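You operate a simulated robot arm through the tools that you are given. There is no shell and no other tool.

The job below is to be done with a simulated robot arm. You get a single attempt, and the scene is never put back.

Task
Clear the stop and jog the green-strip carriage to about the LOAD mark.
Fine: pull the console's red stop button up, press RESET, hold JOG in short goes, then turn the grey knob to OFF.
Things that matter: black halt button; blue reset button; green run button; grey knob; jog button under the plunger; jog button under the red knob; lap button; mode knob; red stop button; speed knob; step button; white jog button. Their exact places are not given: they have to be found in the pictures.

It is judged by the outcome, as a careful person would: the job done as asked, and still so three seconds after it is handed in. It fails if anything else is knocked over, pushed out of place, dropped, spilled or broken.

Robot
A 7-joint arm with a two-finger parallel gripper on a trunk, on a base that drives. Base frame: it is fixed to the floor where the robot stands at the start and does not move with it; the origin is under the middle of the robot, x ahead of it, y to its left, z up. Lengths are in mm, angles in rad, forces in N, time in s.
Its first joint turns from -2.897 to 2.897 rad. Places, roughly: black halt button [2100, 300, 1000]; blue reset button [1900, 400, 1000]; green run button [2200, 200, 1000]; grey knob [2200, 200, 1100]; jog button under the plunger [2000, 1900, 600]; jog button under the red knob [2400, 1700, 600]; lap button [2200, 1800, 600]; mode knob [2000, 200, 1100]; red stop button [1700, 400, 1100]; speed knob [1900, 300, 1100]; step button [2300, 1700, 600]; white jog button [2000, 400, 1000]. Payload 4.4 kg.
The tool frame sits at the grasp point between the pads (the TCP): z along the fingers, y along the line on which they close. The tips reach 23 mm beyond it. Largest opening 94 mm; finger width 38, thickness 10; the body of the gripper, 54 by 96 mm, starts 39 mm behind the TCP.
Orientation is that of the tool frame in the base frame, as a unit quaternion [w, x, y, z]. With the fingers straight down and closing along the base's y, the tool's x points along the base's -x, its y along +y and its z along -z.

Tools
- The arm moves only by the tool send_rows. Its arguments are lists of equal length, an entry for each row: "offset": the shift along the base's x, y, z in mm, a list of three; "turn": the turn, a rotation vector about the base's x, y, z in rad, a list of three. In form: {"offset": [[x, y, z], ...], "turn": [[rx, ry, rz], ...]}. A call has 1 to 20 rows; each row is the pose to reach, as a shift and turn from the pose commanded when the call began. "claw" is the finger opening in mm, from 0 to 94, set as the call begins (left out, the last holds). A row lasts 0.2 s, in which the tool goes at most 50 mm and 0.15 rad; a call with a longer step from one row to the next is refused whole, and so is a gripper value outside its range. A pose out of reach is approached as far as the arm can. The call stops where the force on the tool passes 90 N (or 10 N more than at its start, if that is more) or the arm is blocked; 0.2 s more then pass. The fingers move at their own pace (about 108 mm/s each) and stop on an object; they squeeze with about 26 N. The grip force told is the motor's: it shows also when the fingers shut on nothing. Time passes only in rows, and 0.2 s behind the last, so rows that repeat a pose let the fingers close. The reply holds the time, the measured pose of the TCP, the force on the tool along the base axes, the opening and the grip force, in the units named above and with some noise, with the torque about the TCP (base axes, N m) and any sound that the robot's microphone picked up.
- Cameras (640 x 400 px; columns grow to the right, rows downward): "scene" is now at [190.6, 227.4, 1472.4]; the picture's right is [-0.06, -1.00, 0.00], its down [-0.53, 0.03, -0.84] and it looks along [0.84, -0.05, -0.53] (base axes); focal length 295 px, centre (320, 200). "wrist" rides on the gripper at [86, 16, -74] in the tool frame; the picture's right is [-0.18, 0.98, 0.00], its down [-0.58, -0.11, -0.81] and it looks along [-0.79, -0.15, 0.59] (tool axes); focal length 243 px, centre (320, 200).
- capture(camera): a new picture of that camera. The clock stands still meanwhile.
- steer(legs): drives the robot by 1 to 6 legs, each [ahead, left, turn to the left] in mm, mm and rad, along the robot's own axes; the way and the turn of a leg run together, so that a leg with both is an arc; at most 1500 mm and 3.142 rad a leg. The arm and the cameras ride along, it lands a little off, and it stops where it bumps. It gives what a move gives.
- pan_tilt(pan, tilt): turns the head with the scene camera to pan (to the left, within 2.094 rad either way) and tilt (down, from -0.506 to 1.204), counted from straight ahead of the robot. It gives what a move gives.
- measure_at(camera, pixels): for up to 12 pixels [column, row] of the newest picture of that camera ("zoom" is the newest enlarged one), the place [x, y, z] in the base frame of the surface seen there, good to about 2 mm. The clock stands still meanwhile.
- inspect(camera, box): a new picture of the part [left, top, right, bottom] of that camera's present view, enlarged. The clock stands still meanwhile.
- hand_in(): hands the job in; it is judged then, once.

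Open the gripper and draw the arm clear of the work before you hand the job in, unless the task says otherwise.

The tools are called by a JSON object that holds its "name" and its "arguments". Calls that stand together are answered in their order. send_rows: Moves the arm, as the interface text tells. Its arguments: {"type":"object","properties":{"offset":{"type":"array","items":{"type":"array","items":{"type":"number"}}},"turn":{"type":"array","items":{"type":"array","items":{"type":"number"}}},"claw":{"type":"number"}},"required":["offset","turn"]} The other tools are called the same way: steer (legs) drives the base; pan_tilt (pan, tilt) turns the head that bears the scene camera; capture (camera) takes a picture; measure_at (camera, pixels) gives the place of the surface under pixels of a picture; inspect (camera, box) takes an enlarged picture of a part of a camera's view; hand_in () hands the job in.

At the start:

```text
clock: 0.0
position: [630.7, -72.5, 1167.1]
ee_rot: [-0.001, 0.0, 1.0, 0.0]
ft_force: [-0.2, 0.5, -0.1]
ft_torque: [0.03, 0.01, -0.01]
grip_width: 94.1
grip_force: 0.0
robot x, y, heading: [1.4, 3.7, -0.0]
head pan, tilt: [-0.059, 0.564]
```

scene: 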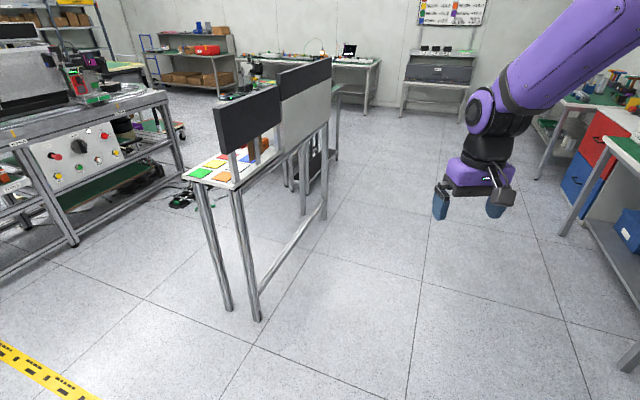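
wrist: 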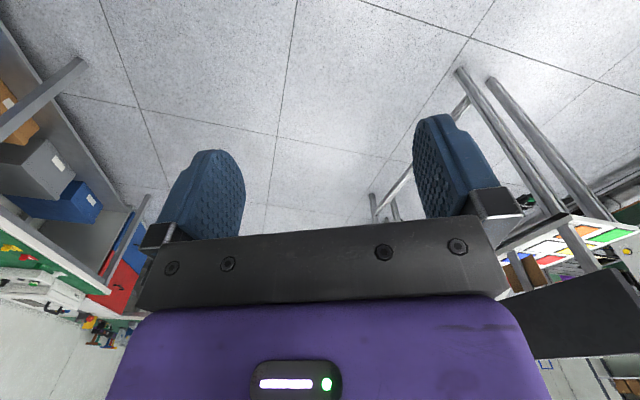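

The scene shows a stand with a dark/grey board around (270,110) and a machine with a front panel at left (80,150). I zoom in on both to find the console.

{"name": "inspect", "arguments": {"camera": "scene", "box": [170, 50, 350, 200]}}

{"name": "inspect", "arguments": {"camera": "scene", "box": [0, 20, 200, 220]}}

{"name": "measure_at", "arguments": {"camera": "scene", "pixels": [[205, 170], [240, 165], [220, 120], [275, 85], [300, 110], [325, 90], [82, 145], [230, 305], [260, 315], [20, 140], [160, 100], [200, 180]]}}

```text
2.67 times, centred on (260, 125) of scene
```

zoom: 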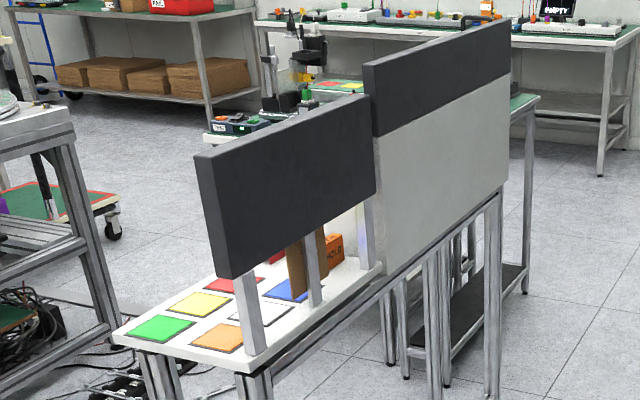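

```text
2.00 times, centred on (100, 120) of scene
```

zoom: 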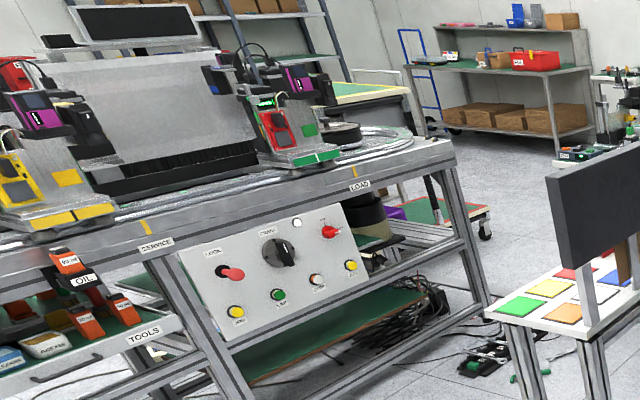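

```text
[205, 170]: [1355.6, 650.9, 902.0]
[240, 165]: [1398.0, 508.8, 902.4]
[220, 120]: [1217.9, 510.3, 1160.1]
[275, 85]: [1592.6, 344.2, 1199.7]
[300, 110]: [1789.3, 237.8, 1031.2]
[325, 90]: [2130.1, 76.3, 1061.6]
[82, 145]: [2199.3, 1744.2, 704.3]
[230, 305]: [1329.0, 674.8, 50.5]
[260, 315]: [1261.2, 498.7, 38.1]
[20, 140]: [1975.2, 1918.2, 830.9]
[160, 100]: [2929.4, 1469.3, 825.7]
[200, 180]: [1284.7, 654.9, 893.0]
```

The console's face seems to look away from me, toward the machine at left (rail with SERVICE and LOAD marks and the carriages). I pan left to see the machine and the floor better.

{"name": "pan_tilt", "arguments": {"pan": 0.7, "tilt": 0.45}}

{"name": "capture", "arguments": {"camera": "scene"}}

{"name": "inspect", "arguments": {"camera": "scene", "box": [120, 20, 420, 220]}}

```text
clock: 1.1
position: [630.6, -73.5, 1167.8]
ee_rot: [0.0, 0.0, 1.0, 0.0]
ft_force: [-0.1, 0.6, -0.8]
ft_torque: [-0.01, 0.0, 0.01]
grip_width: 94.2
grip_force: 0.1
robot x, y, heading: [-0.8, -0.2, -0.006]
head pan, tilt: [0.7, 0.45]
```

```text
taken
```

scene: 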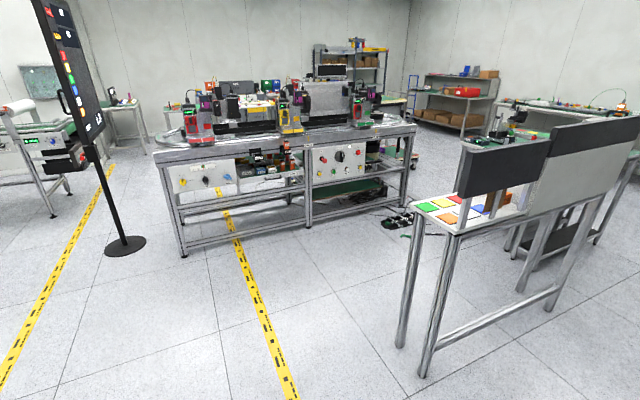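

```text
2.00 times, centred on (270, 120) of scene
```

zoom: 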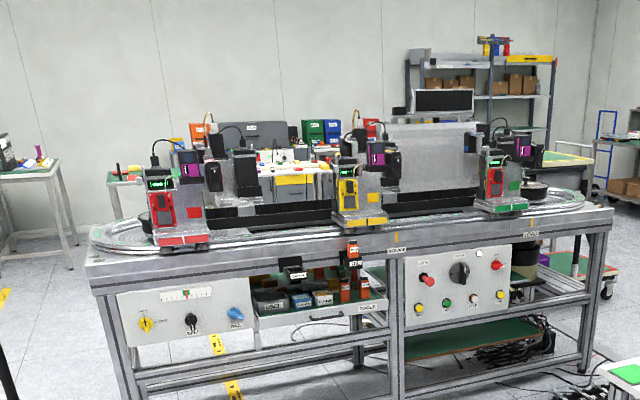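

The oval track with red, yellow and green-strip carriages is on the machine; the console board is at right. I measure obstacles that bound the path: machine legs, floor clutter, console stand, monitor stand.

{"name": "measure_at", "arguments": {"camera": "scene", "pixels": [[183, 255], [309, 225], [404, 203], [397, 222], [430, 235], [400, 345], [423, 375], [550, 308], [125, 245], [520, 255], [416, 130], [376, 148]]}}

{"name": "inspect", "arguments": {"camera": "scene", "box": [340, 80, 640, 300]}}

{"name": "inspect", "arguments": {"camera": "scene", "box": [270, 70, 430, 190]}}

```text
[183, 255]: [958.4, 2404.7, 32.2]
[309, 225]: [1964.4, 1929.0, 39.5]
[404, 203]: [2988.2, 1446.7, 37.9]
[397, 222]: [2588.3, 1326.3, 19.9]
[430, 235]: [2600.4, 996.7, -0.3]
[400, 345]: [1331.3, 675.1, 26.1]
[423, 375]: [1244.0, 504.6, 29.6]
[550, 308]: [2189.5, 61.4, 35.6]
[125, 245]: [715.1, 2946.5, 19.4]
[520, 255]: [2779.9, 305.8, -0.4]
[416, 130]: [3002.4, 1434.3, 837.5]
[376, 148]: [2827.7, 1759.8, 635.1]
```

```text
1.82 times, centred on (490, 190) of scene
```

zoom: 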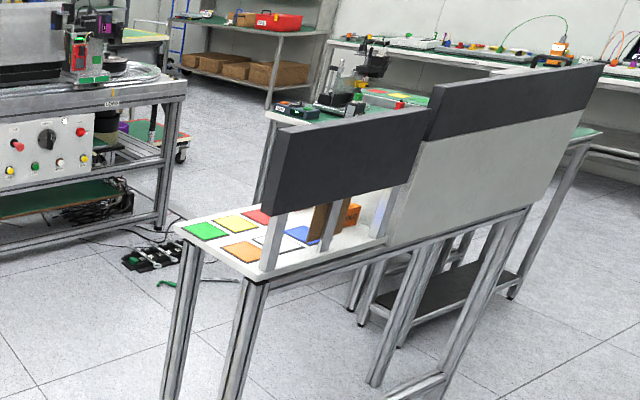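

```text
3.33 times, centred on (350, 130) of scene
```

zoom: 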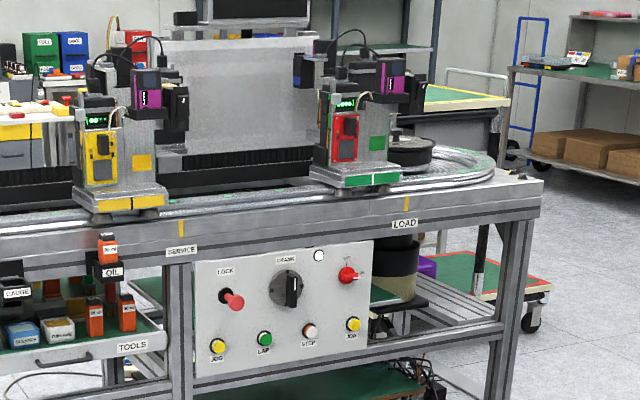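

The stand's near corner is around (1244,505)–(1331,675), the machine front runs from (958,2405) to (2988,1447). I drive left first, well clear of the stand, then ahead into the corridor, turning right to see the console front.

{"name": "steer", "arguments": {"legs": [[250, 1450, 0], [650, 50, 0], [0, 0, -0.9]]}}

{"name": "pan_tilt", "arguments": {"pan": 0.1, "tilt": 0.45}}

{"name": "capture", "arguments": {"camera": "scene"}}

```text
clock: 14.0
position: [1209.8, 958.5, 1165.3]
ee_rot: [0.001, 0.448, 0.894, 0.001]
ft_force: [-0.3, 0.0, 0.1]
ft_torque: [0.02, 0.0, -0.02]
grip_width: 94.1
grip_force: 0.1
robot x, y, heading: [895.1, 1506.4, -0.926]
head pan, tilt: [0.7, 0.45]
```

```text
clock: 15.0
position: [1208.5, 957.5, 1166.3]
ee_rot: [0.0, 0.449, 0.894, -0.001]
ft_force: [-0.1, 0.4, 0.2]
ft_torque: [0.01, 0.0, 0.01]
grip_width: 94.2
grip_force: 0.1
robot x, y, heading: [889.5, 1510.2, -0.928]
head pan, tilt: [0.099, 0.45]
```

```text
taken
```

scene: 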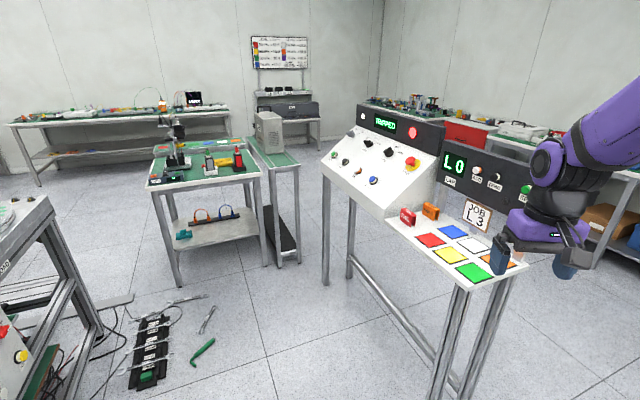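

The console front is visible: sloped panel around (385,165). I zoom in on it and measure its controls.

{"name": "inspect", "arguments": {"camera": "scene", "box": [315, 90, 475, 220]}}

{"name": "measure_at", "arguments": {"camera": "scene", "pixels": [[324, 172], [348, 134], [392, 205], [437, 158], [411, 163], [374, 181], [389, 152], [355, 170], [345, 163], [334, 155], [280, 262], [175, 281]]}}

```text
3.08 times, centred on (395, 155) of scene
```

zoom: 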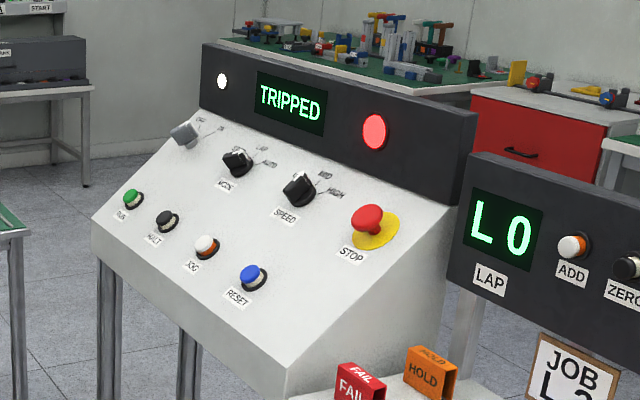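

```text
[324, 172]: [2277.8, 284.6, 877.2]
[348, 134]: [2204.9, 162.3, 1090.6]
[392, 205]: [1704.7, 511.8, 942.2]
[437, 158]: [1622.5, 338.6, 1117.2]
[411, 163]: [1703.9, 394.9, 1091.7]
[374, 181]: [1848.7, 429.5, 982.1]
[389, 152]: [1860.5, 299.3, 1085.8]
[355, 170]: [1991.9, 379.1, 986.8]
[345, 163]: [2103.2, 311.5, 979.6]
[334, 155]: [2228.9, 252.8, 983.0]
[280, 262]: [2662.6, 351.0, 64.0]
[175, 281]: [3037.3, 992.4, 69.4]
```

The console shows TRIPPED; controls: grey knob (zoom 183,133), MODE, SPEED, STOP (red, 369,225), RUN, HALT, JOG (white), RESET (blue). Before driving beside it I measure the floor clutter and the neighbouring table.

{"name": "measure_at", "arguments": {"camera": "scene", "pixels": [[150, 380], [203, 350], [205, 320], [155, 320], [260, 178], [262, 265], [240, 155], [206, 297], [115, 302], [268, 130], [50, 365], [140, 345]]}}

{"name": "inspect", "arguments": {"camera": "scene", "box": [100, 80, 320, 250]}}

{"name": "inspect", "arguments": {"camera": "scene", "box": [0, 190, 300, 400]}}

```text
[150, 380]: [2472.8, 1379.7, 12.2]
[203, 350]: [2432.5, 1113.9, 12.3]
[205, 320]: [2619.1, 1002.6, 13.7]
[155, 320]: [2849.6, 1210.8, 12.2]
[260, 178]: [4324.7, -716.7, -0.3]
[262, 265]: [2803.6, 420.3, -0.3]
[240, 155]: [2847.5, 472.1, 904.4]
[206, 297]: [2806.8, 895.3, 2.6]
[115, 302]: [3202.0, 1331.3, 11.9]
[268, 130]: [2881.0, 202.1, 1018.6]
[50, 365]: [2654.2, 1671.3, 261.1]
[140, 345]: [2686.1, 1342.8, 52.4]
```

```text
2.35 times, centred on (210, 165) of scene
```

zoom: 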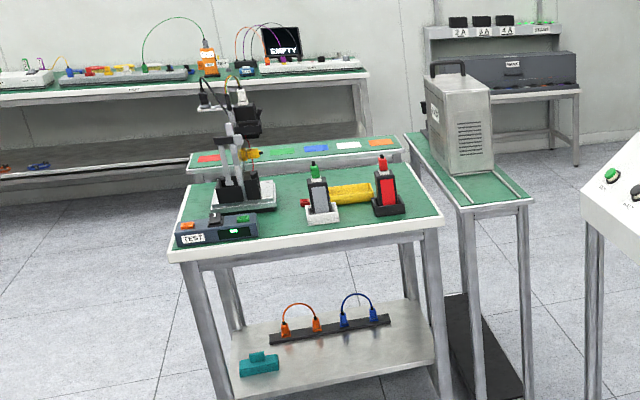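

```text
1.90 times, centred on (150, 295) of scene
```

zoom: 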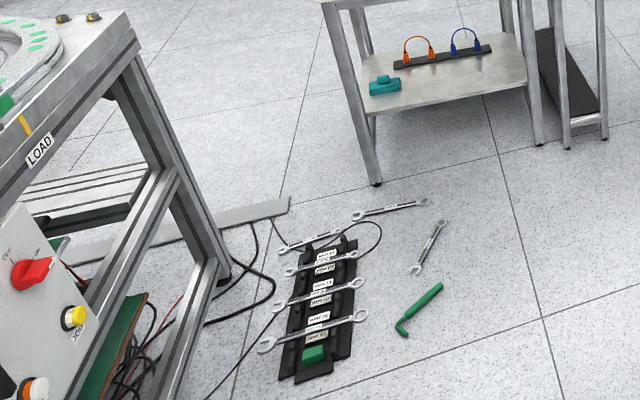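

The green hex key on the floor (zoom 420,305) is close to where I'd stand; I measure its extent and the other loose tools to keep the base clear of them.

{"name": "measure_at", "arguments": {"camera": "zoom", "pixels": [[439, 287], [405, 318], [403, 335], [442, 224], [416, 271], [355, 217], [262, 348], [297, 378], [300, 322]]}}

{"name": "pan_tilt", "arguments": {"pan": 0.0, "tilt": 1.15}}

{"name": "capture", "arguments": {"camera": "scene"}}

```text
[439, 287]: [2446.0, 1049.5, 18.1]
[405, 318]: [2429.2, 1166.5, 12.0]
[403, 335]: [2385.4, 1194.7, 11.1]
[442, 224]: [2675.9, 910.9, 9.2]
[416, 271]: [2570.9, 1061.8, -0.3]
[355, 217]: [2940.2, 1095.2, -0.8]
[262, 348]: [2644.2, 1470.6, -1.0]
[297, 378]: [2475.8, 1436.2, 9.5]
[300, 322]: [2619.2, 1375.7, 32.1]
```

```text
clock: 16.1
position: [1209.9, 959.0, 1166.2]
ee_rot: [0.001, 0.449, 0.894, 0.0]
ft_force: [0.3, -0.6, -0.7]
ft_torque: [0.0, 0.0, 0.03]
grip_width: 94.1
grip_force: 0.0
robot x, y, heading: [887.4, 1509.0, -0.929]
head pan, tilt: [0.0, 1.15]
```

```text
taken
```

scene: 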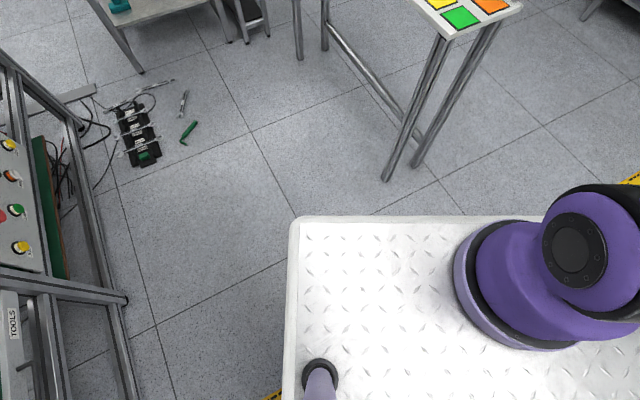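

I can see the base platform; I measure its corners to know the robot footprint.

{"name": "measure_at", "arguments": {"camera": "scene", "pixels": [[293, 220], [400, 222], [470, 230], [288, 330], [320, 375], [480, 240], [530, 345], [574, 253], [285, 390]]}}

{"name": "pan_tilt", "arguments": {"pan": -1.2, "tilt": 1.2}}

{"name": "capture", "arguments": {"camera": "scene"}}

```text
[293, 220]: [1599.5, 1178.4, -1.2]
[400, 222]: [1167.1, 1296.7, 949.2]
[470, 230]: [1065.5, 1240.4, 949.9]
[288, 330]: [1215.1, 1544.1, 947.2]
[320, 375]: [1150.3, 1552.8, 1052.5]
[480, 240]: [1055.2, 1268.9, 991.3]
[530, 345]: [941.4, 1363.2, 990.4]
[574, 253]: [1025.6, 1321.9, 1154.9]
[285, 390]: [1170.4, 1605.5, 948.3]
```

```text
clock: 17.5
position: [1209.6, 958.2, 1166.4]
ee_rot: [0.0, 0.448, 0.894, 0.0]
ft_force: [-0.2, -0.1, -0.3]
ft_torque: [0.03, 0.01, 0.01]
grip_width: 94.0
grip_force: 0.1
robot x, y, heading: [888.7, 1509.8, -0.928]
head pan, tilt: [-1.201, 1.201]
```

```text
taken
```

scene: 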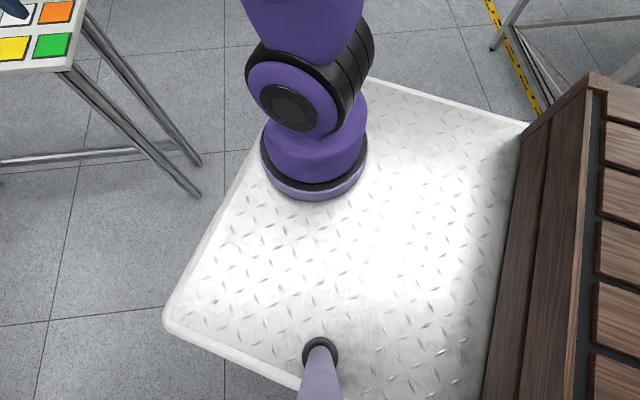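

I measure the rest of the platform from this view.

{"name": "measure_at", "arguments": {"camera": "scene", "pixels": [[168, 318], [240, 360], [375, 82], [520, 128], [460, 107], [320, 185], [240, 165], [505, 220], [595, 90], [545, 250], [360, 190]]}}

{"name": "pan_tilt", "arguments": {"pan": -2.09, "tilt": 0.8}}

{"name": "capture", "arguments": {"camera": "scene"}}

```text
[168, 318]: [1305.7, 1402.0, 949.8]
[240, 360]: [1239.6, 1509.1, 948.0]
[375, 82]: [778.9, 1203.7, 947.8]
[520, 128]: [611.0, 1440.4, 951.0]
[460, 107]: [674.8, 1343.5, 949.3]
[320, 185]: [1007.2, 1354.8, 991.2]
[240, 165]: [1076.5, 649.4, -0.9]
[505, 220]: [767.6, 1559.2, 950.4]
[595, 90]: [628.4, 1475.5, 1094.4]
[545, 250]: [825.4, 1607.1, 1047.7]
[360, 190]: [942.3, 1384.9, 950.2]
```

```text
clock: 18.6
position: [1209.5, 958.6, 1166.2]
ee_rot: [0.0, 0.448, 0.894, 0.0]
ft_force: [0.3, 0.0, 0.2]
ft_torque: [-0.02, 0.02, 0.0]
grip_width: 94.0
grip_force: 0.1
robot x, y, heading: [891.3, 1508.9, -0.934]
head pan, tilt: [-2.089, 0.799]
```

```text
taken
```

scene: 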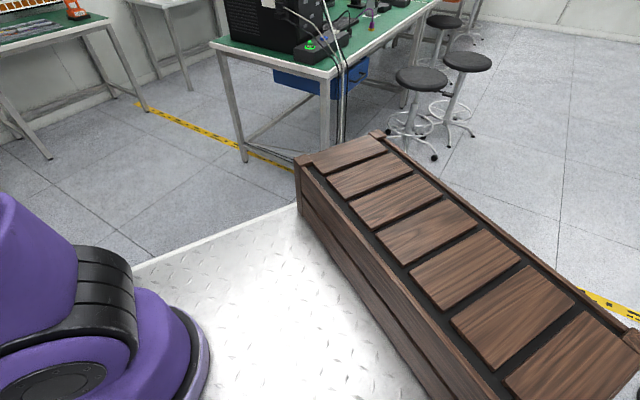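

The deck is about 680×550 mm, so I must keep the base off the green hex key (2385–2446, 1050–1195). I plan a diagonal station near (2045,1123) at heading −1.2, from which all console controls are in reach; I go there in stages.

{"name": "steer", "arguments": {"legs": [[575, 400, 0], [0, 0, -0.27]]}}

{"name": "pan_tilt", "arguments": {"pan": 0.3, "tilt": 0.7}}

{"name": "capture", "arguments": {"camera": "scene"}}

```text
clock: 23.4
position: [1684.7, 642.6, 1166.3]
ee_rot: [0.0, 0.583, 0.813, -0.001]
ft_force: [0.7, 0.8, -0.1]
ft_torque: [0.01, 0.0, -0.04]
grip_width: 93.8
grip_force: 0.2
robot x, y, heading: [1547.8, 1264.5, -1.247]
head pan, tilt: [-2.089, 0.799]
```

```text
clock: 25.6
position: [1683.0, 642.6, 1167.2]
ee_rot: [0.0, 0.582, 0.813, 0.001]
ft_force: [-0.1, -0.1, 0.7]
ft_torque: [-0.01, -0.03, 0.02]
grip_width: 94.1
grip_force: 0.1
robot x, y, heading: [1552.9, 1264.4, -1.242]
head pan, tilt: [0.3, 0.7]
```

```text
taken
```

scene: 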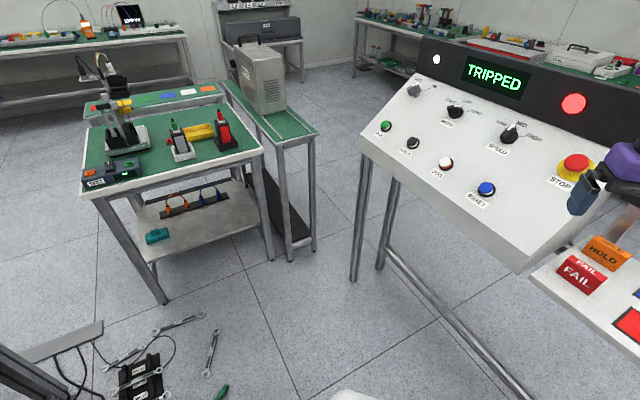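

I'm at (1553,1264), heading −1.242, with the gripper about 200 mm off the console face. I move the remaining ~500 mm along the console with a slight backing away.

{"name": "steer", "arguments": {"legs": [[285, 413, 0]]}}

{"name": "pan_tilt", "arguments": {"pan": -0.5, "tilt": 0.55}}

{"name": "capture", "arguments": {"camera": "scene"}}

```text
clock: 28.5
position: [2152.3, 503.0, 1166.3]
ee_rot: [0.001, 0.587, 0.81, 0.0]
ft_force: [-0.4, -0.1, -0.5]
ft_torque: [0.04, -0.02, 0.04]
grip_width: 94.2
grip_force: 0.0
robot x, y, heading: [2026.4, 1125.5, -1.261]
head pan, tilt: [0.3, 0.7]
```

```text
clock: 29.7
position: [2151.9, 504.0, 1166.4]
ee_rot: [0.001, 0.587, 0.81, 0.0]
ft_force: [-0.4, -0.1, 0.2]
ft_torque: [0.01, 0.02, -0.02]
grip_width: 94.0
grip_force: 0.0
robot x, y, heading: [2028.8, 1125.4, -1.256]
head pan, tilt: [-0.499, 0.55]
```

```text
taken
```

scene: 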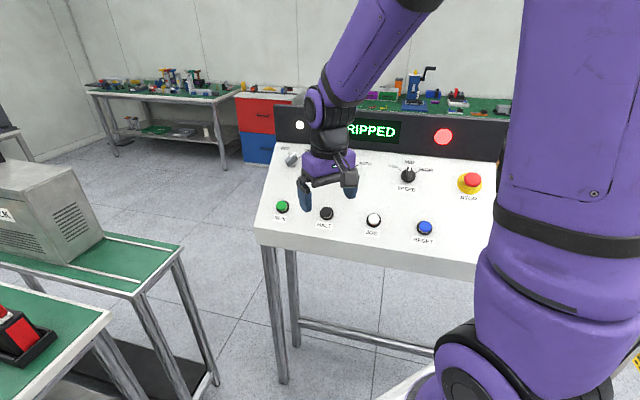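

Great view of the console now: STOP at (470,182), RESET (425,228), JOG (374,220). I zoom in and measure the panel plane and buttons.

{"name": "inspect", "arguments": {"camera": "scene", "box": [340, 110, 510, 260]}}

{"name": "inspect", "arguments": {"camera": "scene", "box": [250, 100, 400, 240]}}

{"name": "measure_at", "arguments": {"camera": "scene", "pixels": [[400, 205], [480, 228], [430, 200], [350, 185], [440, 160], [472, 177], [425, 226], [373, 218], [326, 212], [281, 205], [408, 171], [291, 158]]}}

```text
2.67 times, centred on (425, 185) of scene
```

zoom: 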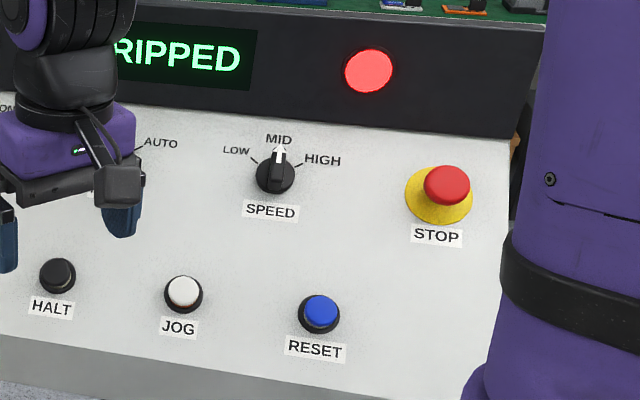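

```text
2.86 times, centred on (325, 170) of scene
```

zoom: 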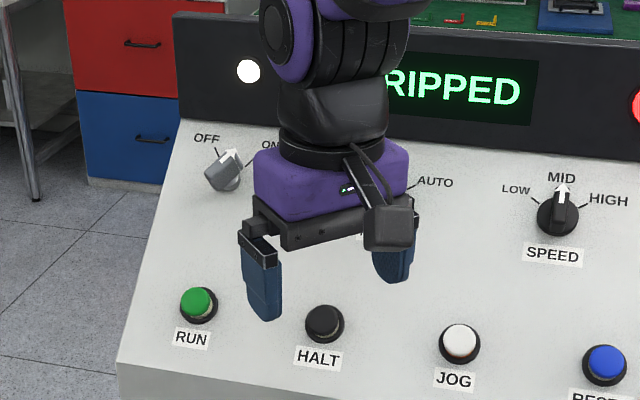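

```text
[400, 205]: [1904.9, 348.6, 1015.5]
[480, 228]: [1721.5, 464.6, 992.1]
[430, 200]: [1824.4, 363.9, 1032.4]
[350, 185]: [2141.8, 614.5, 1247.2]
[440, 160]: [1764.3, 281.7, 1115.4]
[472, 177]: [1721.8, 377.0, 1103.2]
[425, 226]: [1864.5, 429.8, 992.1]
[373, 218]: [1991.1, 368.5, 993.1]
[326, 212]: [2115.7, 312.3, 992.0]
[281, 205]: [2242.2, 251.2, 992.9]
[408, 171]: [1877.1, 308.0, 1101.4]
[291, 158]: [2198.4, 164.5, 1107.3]
```

The panel plane fits a 40° slope with normal ≈ (0.275, 0.581, 0.766). I zoom further on the STOP button to measure its head, and the rest.

{"name": "inspect", "arguments": {"camera": "scene", "box": [440, 155, 500, 205]}}

```text
8.00 times, centred on (470, 180) of scene
```

zoom: 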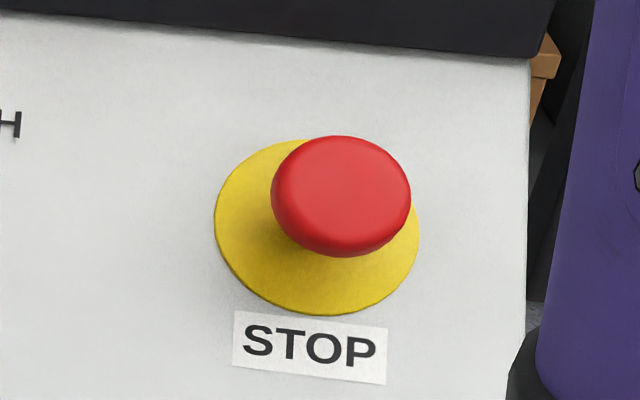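

The mushroom head spans (272..411, 136..257) in this zoom, its yellow collar is centred near (317,228). I measure points on it and the collar.

{"name": "measure_at", "arguments": {"camera": "zoom", "pixels": [[345, 185], [280, 190], [403, 190], [342, 142], [340, 228], [335, 250], [220, 215], [416, 235], [320, 308], [275, 150], [290, 230], [230, 270]]}}

```text
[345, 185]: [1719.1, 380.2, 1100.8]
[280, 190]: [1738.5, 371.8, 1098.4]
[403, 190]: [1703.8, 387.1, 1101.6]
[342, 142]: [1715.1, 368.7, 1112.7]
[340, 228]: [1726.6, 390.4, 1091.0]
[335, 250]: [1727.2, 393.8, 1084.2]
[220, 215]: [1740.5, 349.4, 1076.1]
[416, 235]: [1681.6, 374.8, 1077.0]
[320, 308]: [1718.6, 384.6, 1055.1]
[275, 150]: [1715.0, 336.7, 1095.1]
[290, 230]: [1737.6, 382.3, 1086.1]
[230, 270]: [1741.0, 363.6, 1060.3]
```

STOP axis: foot ≈ (1710.7, 361, 1075.4) on the panel, head ≈40 mm wide reaching 33 mm above it. I move the arm over toward STOP while yawing to face the console square on.

{"name": "send_rows", "arguments": {"offset": [[-45, -8, 7], [-90, -16, 14], [-135, -24, 21], [-180, -32, 28], [-225, -40, 35], [-270, -48, 42], [-315, -56, 49], [-360, -64, 56], [-400, -66, 60]], "turn": [[0, 0, -0.084], [0, 0, -0.168], [0, 0, -0.252], [0, 0, -0.336], [0, 0, -0.42], [0, 0, -0.504], [0, 0, -0.588], [0, 0, -0.672], [0, 0, -0.756]], "claw": 80}}

{"name": "send_rows", "arguments": {"offset": [[0, 0, 0], [0, 0, 0], [0, 0, 0], [0, 0, 0], [0, 0, 0], [0, 0, 0]], "turn": [[-0.105, 0.05, 0], [-0.21, 0.099, 0], [-0.316, 0.149, 0], [-0.421, 0.199, 0], [-0.526, 0.248, 0], [-0.631, 0.298, 0]]}}

{"name": "capture", "arguments": {"camera": "wrist"}}

{"name": "capture", "arguments": {"camera": "scene"}}

```text
clock: 31.7
position: [1752.1, 438.3, 1226.7]
ee_rot: [0.0, 0.845, 0.535, -0.001]
ft_force: [0.1, 0.3, -0.3]
ft_torque: [-0.01, 0.07, 0.02]
grip_width: 80.0
grip_force: 0.0
robot x, y, heading: [2024.4, 1125.2, -1.255]
head pan, tilt: [-0.499, 0.55]
```

```text
clock: 33.1
position: [1751.1, 437.7, 1226.2]
ee_rot: [0.183, 0.793, 0.503, -0.289]
ft_force: [0.4, -1.5, -1.1]
ft_torque: [0.0, 0.0, 0.0]
grip_width: 80.1
grip_force: 0.0
robot x, y, heading: [2027.3, 1125.6, -1.254]
head pan, tilt: [-0.499, 0.55]
```

```text
taken
```

wrist: 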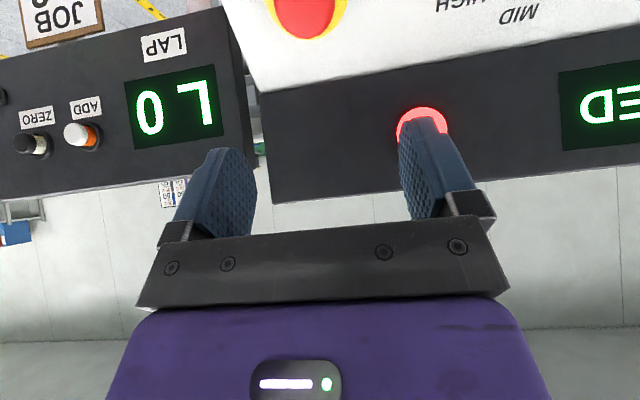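

```text
taken
```

scene: 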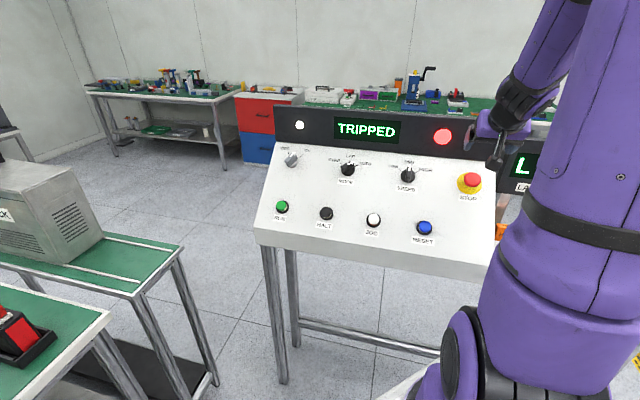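

Tool axis now matches −normal (−0.274, −0.581, −0.764). Before descending I read the knob labels while the view is clear.

{"name": "inspect", "arguments": {"camera": "scene", "box": [265, 110, 445, 240]}}

{"name": "measure_at", "arguments": {"camera": "zoom", "pixels": [[100, 165], [95, 175], [297, 190], [60, 335], [215, 365]]}}

```text
3.08 times, centred on (355, 175) of scene
```

zoom: 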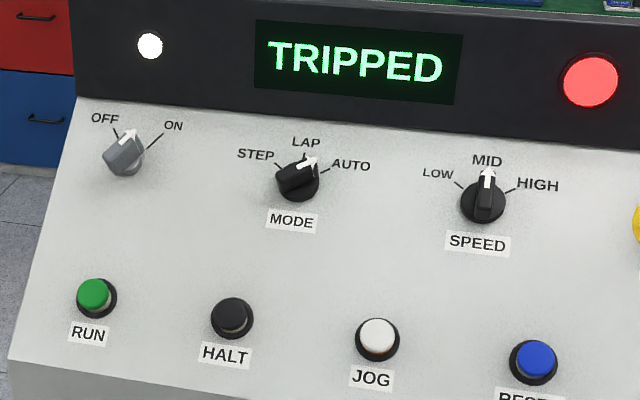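

```text
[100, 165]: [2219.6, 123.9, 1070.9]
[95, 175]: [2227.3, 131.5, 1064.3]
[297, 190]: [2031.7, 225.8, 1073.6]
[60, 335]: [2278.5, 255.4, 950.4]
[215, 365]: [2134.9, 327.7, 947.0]
```

MODE is at AUTO, SPEED MID, grey knob ON. I move down the normal to ~70 mm above the panel over STOP and check.

{"name": "send_rows", "arguments": {"offset": [[-7, -12, -32], [-14, -24, -64], [-21.2, -36, -97.2], [-21.2, -36, -97.2]], "turn": [[0, 0, 0], [0, 0, 0], [0, 0, 0], [0, 0, 0]]}}

{"name": "capture", "arguments": {"camera": "wrist"}}

{"name": "inspect", "arguments": {"camera": "scene", "box": [420, 100, 540, 220]}}

```text
clock: 34.1
position: [1728.5, 402.6, 1127.6]
ee_rot: [0.182, 0.794, 0.503, -0.29]
ft_force: [0.4, -0.1, -0.4]
ft_torque: [0.01, 0.0, -0.01]
grip_width: 80.1
grip_force: 0.1
robot x, y, heading: [2024.5, 1125.8, -1.257]
head pan, tilt: [-0.499, 0.55]
```

```text
taken
```

wrist: 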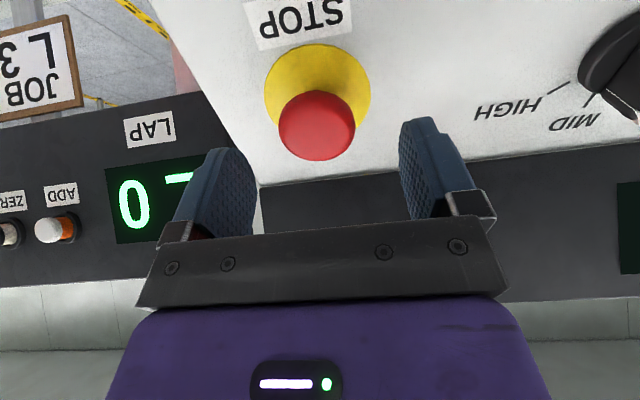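

```text
3.33 times, centred on (480, 160) of scene
```

zoom: 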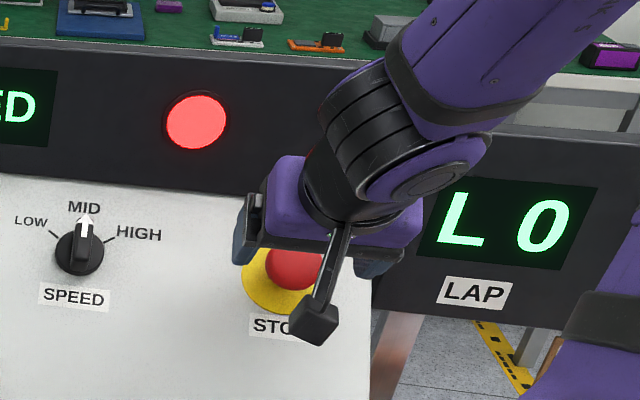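

The button sits between the fingers in the wrist view (head at (317,125)). I verify its centre from this camera before descending.

{"name": "measure_at", "arguments": {"camera": "wrist", "pixels": [[316, 125], [285, 122], [350, 126], [268, 85], [367, 88], [318, 48]]}}

```text
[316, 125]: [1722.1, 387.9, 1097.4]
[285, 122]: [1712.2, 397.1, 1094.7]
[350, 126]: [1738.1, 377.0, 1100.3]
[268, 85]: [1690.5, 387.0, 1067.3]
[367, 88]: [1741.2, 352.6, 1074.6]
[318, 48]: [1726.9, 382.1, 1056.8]
```

Centre along the console agrees within about 1 mm. I go down 41 mm along the normal, then close the fingers on the head.

{"name": "send_rows", "arguments": {"offset": [[-4, -8, -10.5], [-8, -16, -21], [-11.3, -23.8, -31.4], [-11.3, -23.8, -31.4]], "turn": [[0, 0, 0], [0, 0, 0], [0, 0, 0], [0, 0, 0]]}}

{"name": "send_rows", "arguments": {"offset": [[0, 0, 0], [0, 0, 0], [0, 0, 0], [0, 0, 0]], "turn": [[0, 0, 0], [0, 0, 0], [0, 0, 0], [0, 0, 0]], "claw": 25}}

{"name": "capture", "arguments": {"camera": "wrist"}}

```text
clock: 35.1
position: [1717.2, 379.0, 1096.7]
ee_rot: [0.184, 0.793, 0.504, -0.288]
ft_force: [-0.5, 0.1, -0.3]
ft_torque: [0.0, -0.01, 0.0]
grip_width: 80.1
grip_force: 0.1
robot x, y, heading: [2021.7, 1124.1, -1.257]
head pan, tilt: [-0.499, 0.55]
```

```text
clock: 36.1
position: [1716.9, 379.6, 1098.1]
ee_rot: [0.183, 0.794, 0.504, -0.288]
ft_force: [-13.1, 6.1, -0.6]
ft_torque: [-0.05, -0.04, -0.02]
grip_width: 42.8
grip_force: 45.1
robot x, y, heading: [2026.2, 1125.3, -1.255]
head pan, tilt: [-0.499, 0.55]
```

```text
taken
```

wrist: 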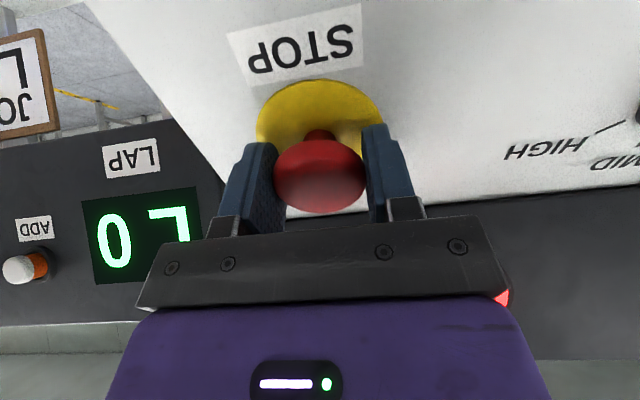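

The head is gripped at 42.8 mm. I pull along the normal in small steps.

{"name": "send_rows", "arguments": {"offset": [[0.8, 1.7, 2.3], [1.6, 3.5, 4.6], [2.5, 5.2, 6.9], [3.3, 7, 9.2], [3.3, 7, 9.2]], "turn": [[0, 0, 0], [0, 0, 0], [0, 0, 0], [0, 0, 0], [0, 0, 0]]}}

{"name": "capture", "arguments": {"camera": "wrist"}}

{"name": "inspect", "arguments": {"camera": "scene", "box": [260, 80, 540, 250]}}

```text
clock: 37.3
position: [1719.1, 384.2, 1105.8]
ee_rot: [0.182, 0.795, 0.502, -0.288]
ft_force: [-29.4, 5.2, -34.5]
ft_torque: [0.17, -0.05, -0.17]
grip_width: 42.8
grip_force: 45.0
robot x, y, heading: [2024.2, 1126.9, -1.253]
head pan, tilt: [-0.499, 0.55]
```

```text
taken
```

wrist: 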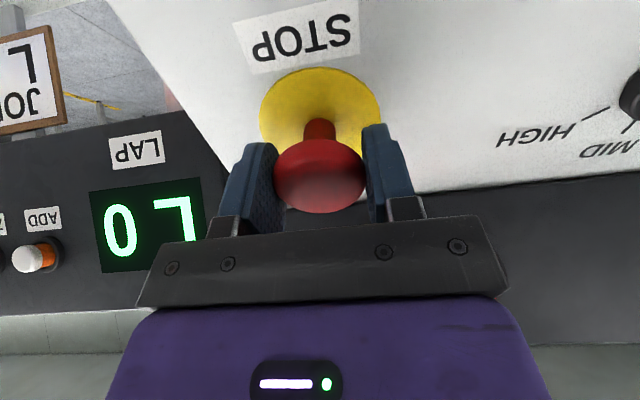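

```text
2.29 times, centred on (400, 165) of scene
```

zoom: 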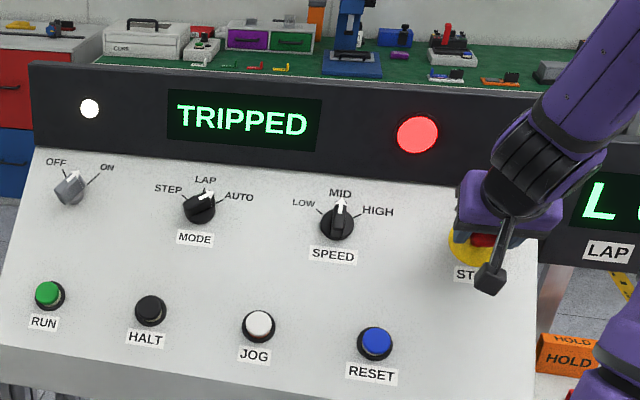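

The neck under the head has lengthened (~9 mm up), with ~32 N resisting. I pull a few mm more to be sure it is at its upper stop.

{"name": "send_rows", "arguments": {"offset": [[0.3, 0.6, 0.8], [0.6, 1.2, 1.6], [0.9, 1.8, 2.4], [0.9, 1.8, 2.4]], "turn": [[0, 0, 0], [0, 0, 0], [0, 0, 0], [0, 0, 0]]}}

{"name": "capture", "arguments": {"camera": "wrist"}}

```text
clock: 38.3
position: [1720.7, 386.0, 1108.7]
ee_rot: [0.182, 0.795, 0.502, -0.288]
ft_force: [-36.5, 3.7, -32.6]
ft_torque: [0.0, -0.27, 0.22]
grip_width: 42.8
grip_force: 44.9
robot x, y, heading: [2027.0, 1126.4, -1.254]
head pan, tilt: [-0.499, 0.55]
```

```text
taken
```

wrist: 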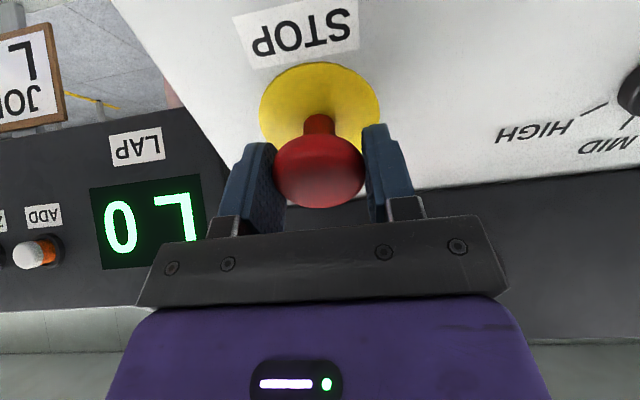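

Force no longer grows; the pads are slipping, so the button is at its upper stop. I open and back away along the normal, then look.

{"name": "send_rows", "arguments": {"offset": [[0, 0, 0], [0, 0, 0], [0, 0, 0], [5, 11, 15], [10, 22, 30], [20, 42, 55], [30, 64, 84]], "turn": [[0, 0, 0], [0, 0, 0], [0, 0, 0], [0, 0, 0], [0, 0, 0], [0, 0, 0], [0, 0, 0]], "claw": 90}}

{"name": "capture", "arguments": {"camera": "wrist"}}

{"name": "inspect", "arguments": {"camera": "scene", "box": [260, 80, 540, 250]}}

```text
clock: 39.9
position: [1753.4, 451.0, 1192.6]
ee_rot: [0.183, 0.794, 0.503, -0.289]
ft_force: [0.2, -0.8, 0.7]
ft_torque: [0.0, 0.01, 0.0]
grip_width: 89.9
grip_force: 0.0
robot x, y, heading: [2030.7, 1125.3, -1.258]
head pan, tilt: [-0.499, 0.55]
```

```text
taken
```

wrist: 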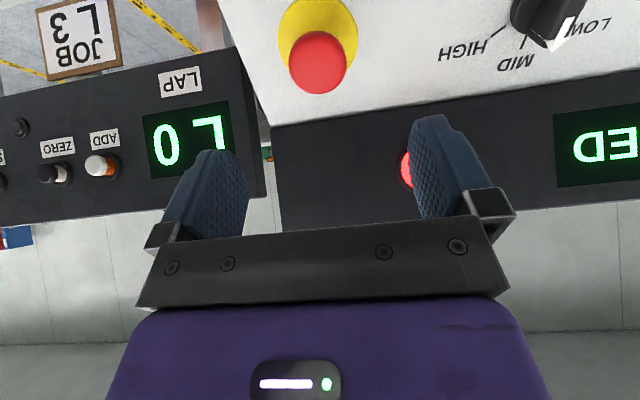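

```text
2.29 times, centred on (400, 165) of scene
```

zoom: 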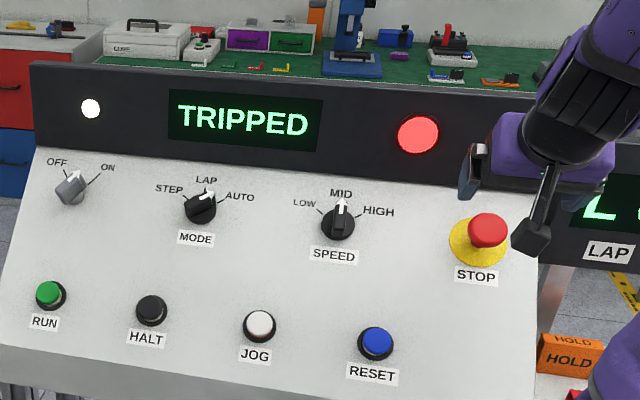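

STOP is clearly raised now. Next is RESET: I measure the tops of RESET, JOG and STOP in this zoom.

{"name": "measure_at", "arguments": {"camera": "zoom", "pixels": [[376, 340], [361, 340], [391, 340], [376, 328], [260, 323], [246, 323], [274, 323], [260, 335], [487, 228], [376, 356], [258, 341], [150, 308]]}}

{"name": "inspect", "arguments": {"camera": "scene", "box": [355, 195, 445, 250]}}

```text
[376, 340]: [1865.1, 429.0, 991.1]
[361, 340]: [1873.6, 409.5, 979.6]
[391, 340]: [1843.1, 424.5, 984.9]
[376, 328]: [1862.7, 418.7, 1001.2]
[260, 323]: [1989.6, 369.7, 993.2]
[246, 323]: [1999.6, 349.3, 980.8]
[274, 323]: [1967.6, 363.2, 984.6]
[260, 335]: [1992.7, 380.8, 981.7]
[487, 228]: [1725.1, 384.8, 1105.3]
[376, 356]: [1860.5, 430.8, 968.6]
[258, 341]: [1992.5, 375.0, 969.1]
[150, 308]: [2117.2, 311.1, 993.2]
```

```text
7.11 times, centred on (400, 222) of scene
```

zoom: 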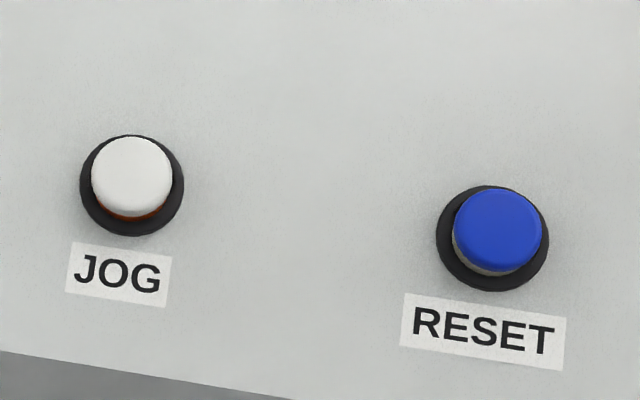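

I measure the top centres and rims of both buttons in this sharper zoom.

{"name": "measure_at", "arguments": {"camera": "zoom", "pixels": [[499, 226], [460, 226], [538, 226], [499, 195], [499, 258], [132, 172], [96, 172], [168, 172], [132, 142], [132, 205], [493, 285], [131, 231]]}}

```text
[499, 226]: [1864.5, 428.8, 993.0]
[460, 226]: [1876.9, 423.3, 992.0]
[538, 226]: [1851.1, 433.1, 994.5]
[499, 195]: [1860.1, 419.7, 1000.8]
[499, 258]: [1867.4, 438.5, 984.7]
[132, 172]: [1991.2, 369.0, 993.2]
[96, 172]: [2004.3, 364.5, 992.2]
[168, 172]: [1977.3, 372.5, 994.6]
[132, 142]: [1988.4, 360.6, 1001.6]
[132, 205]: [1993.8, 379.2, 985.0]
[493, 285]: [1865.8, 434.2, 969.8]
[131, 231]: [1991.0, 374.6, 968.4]
```

RESET top is at (1864.5, 428.8, 993), JOG top at (1991.2, 369, 993.2). I shut the fingers and hover 60 mm above RESET along the normal.

{"name": "send_rows", "arguments": {"offset": [[20, 4, 0], [50, 10, -34], [80, 15, -70], [107, 20, -104], [133.9, 26, -136], [133.9, 26, -136], [133.9, 26, -136]], "turn": [[0, 0, 0], [0, 0, 0], [0, 0, 0], [0, 0, 0], [0, 0, 0], [0, 0, 0], [0, 0, 0]], "claw": 0}}

{"name": "capture", "arguments": {"camera": "wrist"}}

{"name": "inspect", "arguments": {"camera": "scene", "box": [260, 80, 540, 250]}}

```text
clock: 41.5
position: [1881.9, 465.1, 1060.0]
ee_rot: [0.182, 0.794, 0.503, -0.289]
ft_force: [0.7, 0.0, 0.0]
ft_torque: [0.01, -0.02, -0.02]
grip_width: 0.0
grip_force: 26.2
out of reach, approached as far as the arm can: row 5, 6, 7
robot x, y, heading: [2024.7, 1127.9, -1.249]
head pan, tilt: [-0.499, 0.55]
```

```text
taken
```

wrist: 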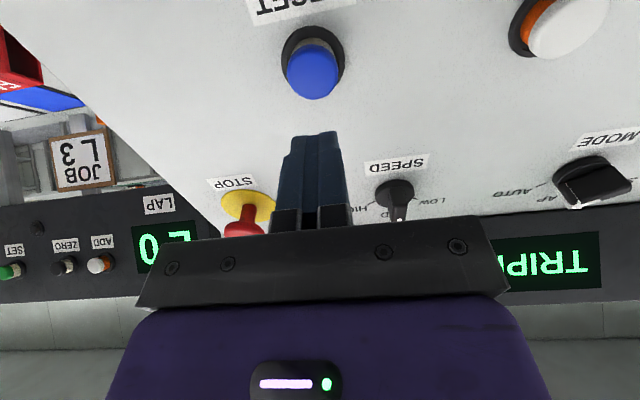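

```text
2.29 times, centred on (400, 165) of scene
```

zoom: 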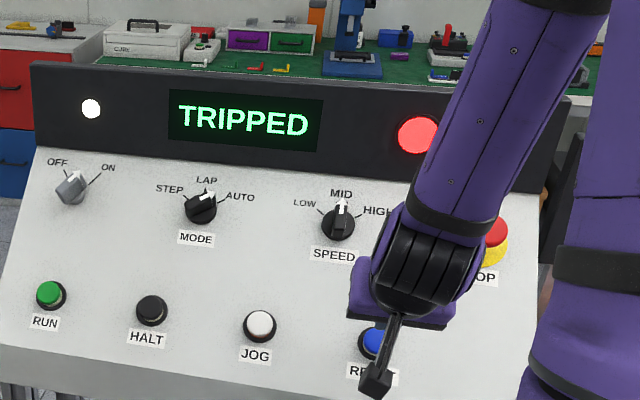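

The arm is folded too far in (rows out of reach) — I'm too close for RESET. I back the base straight away by ~120 mm (parallel to the key, so clearance stays), which also takes the tool away from the panel.

{"name": "steer", "arguments": {"legs": [[-120, 0, 0]]}}

{"name": "capture", "arguments": {"camera": "scene"}}

```text
clock: 42.7
position: [1845.2, 577.2, 1059.2]
ee_rot: [0.183, 0.793, 0.504, -0.288]
ft_force: [-0.5, 0.1, -0.7]
ft_torque: [0.03, 0.0, 0.0]
grip_width: 0.1
grip_force: 25.5
robot x, y, heading: [1990.4, 1238.5, -1.253]
head pan, tilt: [-0.499, 0.55]
```

```text
taken
```

scene: 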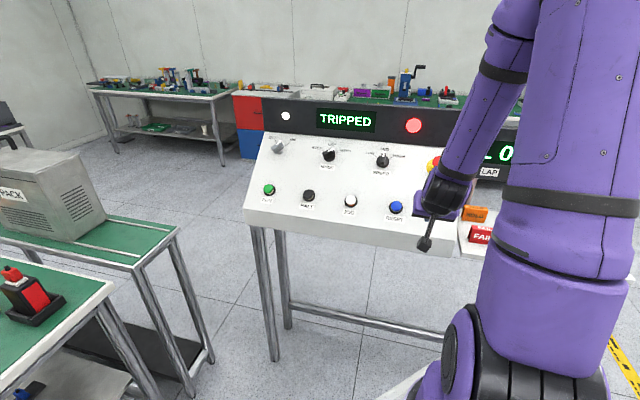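

I re-measure RESET and JOG from here to check consistency after the move.

{"name": "inspect", "arguments": {"camera": "scene", "box": [330, 180, 420, 236]}}

{"name": "measure_at", "arguments": {"camera": "scene", "pixels": [[396, 206], [350, 199], [308, 194]]}}

```text
7.11 times, centred on (375, 208) of scene
```

zoom: 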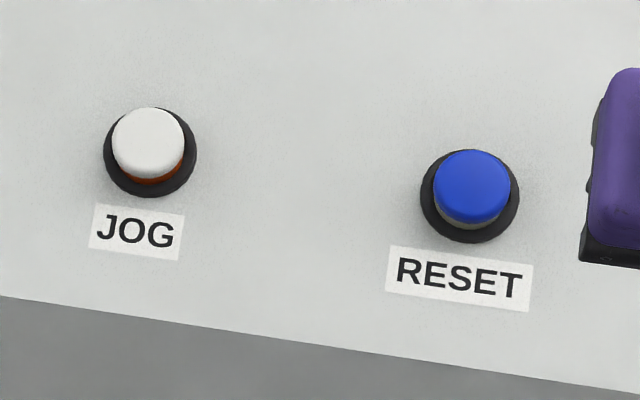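

```text
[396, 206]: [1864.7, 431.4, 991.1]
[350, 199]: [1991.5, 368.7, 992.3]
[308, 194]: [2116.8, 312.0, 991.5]
```

Positions agree. I move the closed fingers to hover above RESET again.

{"name": "send_rows", "arguments": {"offset": [[14, -33, -1], [28, -66, -2], [42, -100, -2.6], [42, -100, -2.6]], "turn": [[0, 0, 0], [0, 0, 0], [0, 0, 0], [0, 0, 0]], "claw": 0}}

{"name": "capture", "arguments": {"camera": "wrist"}}

```text
clock: 43.7
position: [1889.4, 476.1, 1059.2]
ee_rot: [0.184, 0.793, 0.504, -0.288]
ft_force: [0.4, -0.1, 0.1]
ft_torque: [-0.02, 0.03, -0.01]
grip_width: 0.0
grip_force: 26.2
robot x, y, heading: [1986.5, 1237.5, -1.253]
head pan, tilt: [-0.499, 0.55]
```

```text
taken
```

wrist: 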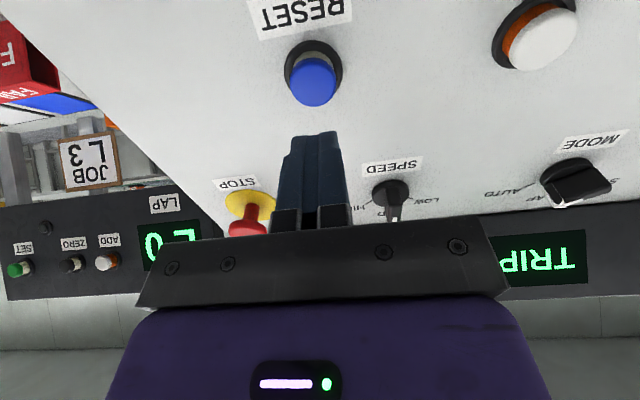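

Aligned over RESET. I descend most of the way, then press in small steps; the call stops on high force.

{"name": "send_rows", "arguments": {"offset": [[-5, -10.6, -14], [-10, -21.3, -28], [-14.6, -30.8, -40.6], [-14.6, -30.8, -40.6]], "turn": [[0, 0, 0], [0, 0, 0], [0, 0, 0], [0, 0, 0]]}}

{"name": "inspect", "arguments": {"camera": "scene", "box": [250, 90, 480, 250]}}

```text
clock: 44.7
position: [1874.3, 445.6, 1016.8]
ee_rot: [0.183, 0.794, 0.504, -0.287]
ft_force: [-0.1, 0.5, -0.4]
ft_torque: [-0.01, 0.0, 0.0]
grip_width: 0.2
grip_force: 26.5
robot x, y, heading: [1989.7, 1238.1, -1.252]
head pan, tilt: [-0.499, 0.55]
```

```text
2.50 times, centred on (365, 170) of scene
```

zoom: 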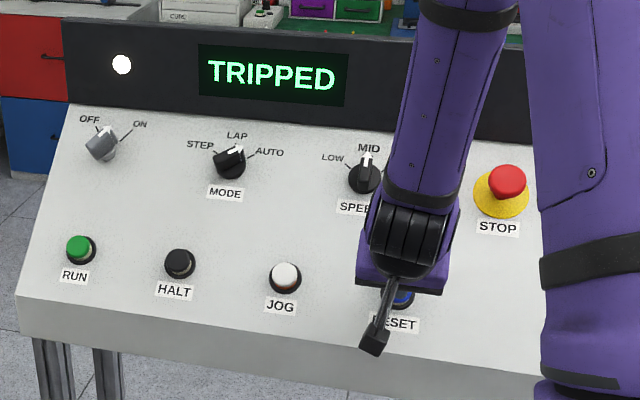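

Tips are ~7 mm above the button. I press 12 mm in and come back up within one call.

{"name": "send_rows", "arguments": {"offset": [[-1.6, -3.5, -4.6], [-2.5, -5.2, -6.9], [-2.9, -6.1, -8], [-3.3, -7, -9.2], [-3.3, -7, -9.2], [-3.3, -7, -9.2]], "turn": [[0, 0, 0], [0, 0, 0], [0, 0, 0], [0, 0, 0], [0, 0, 0], [0, 0, 0]]}}

{"name": "inspect", "arguments": {"camera": "scene", "box": [250, 90, 480, 250]}}

```text
clock: 46.1
position: [1870.4, 440.1, 1007.5]
ee_rot: [0.184, 0.793, 0.504, -0.289]
ft_force: [-0.2, 0.9, 4.0]
ft_torque: [-0.09, 0.0, 0.02]
grip_width: 0.0
grip_force: 25.9
robot x, y, heading: [1986.9, 1240.2, -1.25]
head pan, tilt: [-0.499, 0.55]
heard: click
```

```text
2.50 times, centred on (365, 170) of scene
```

zoom: 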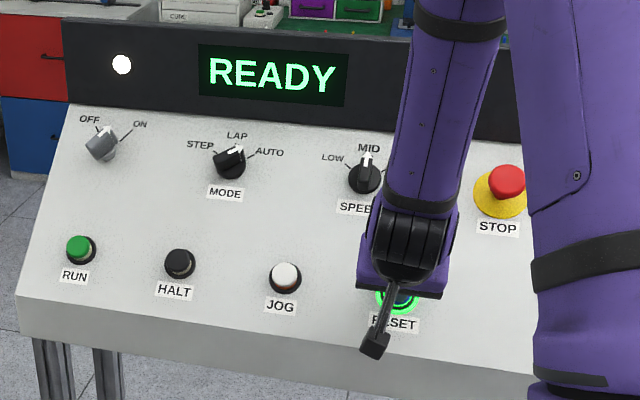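

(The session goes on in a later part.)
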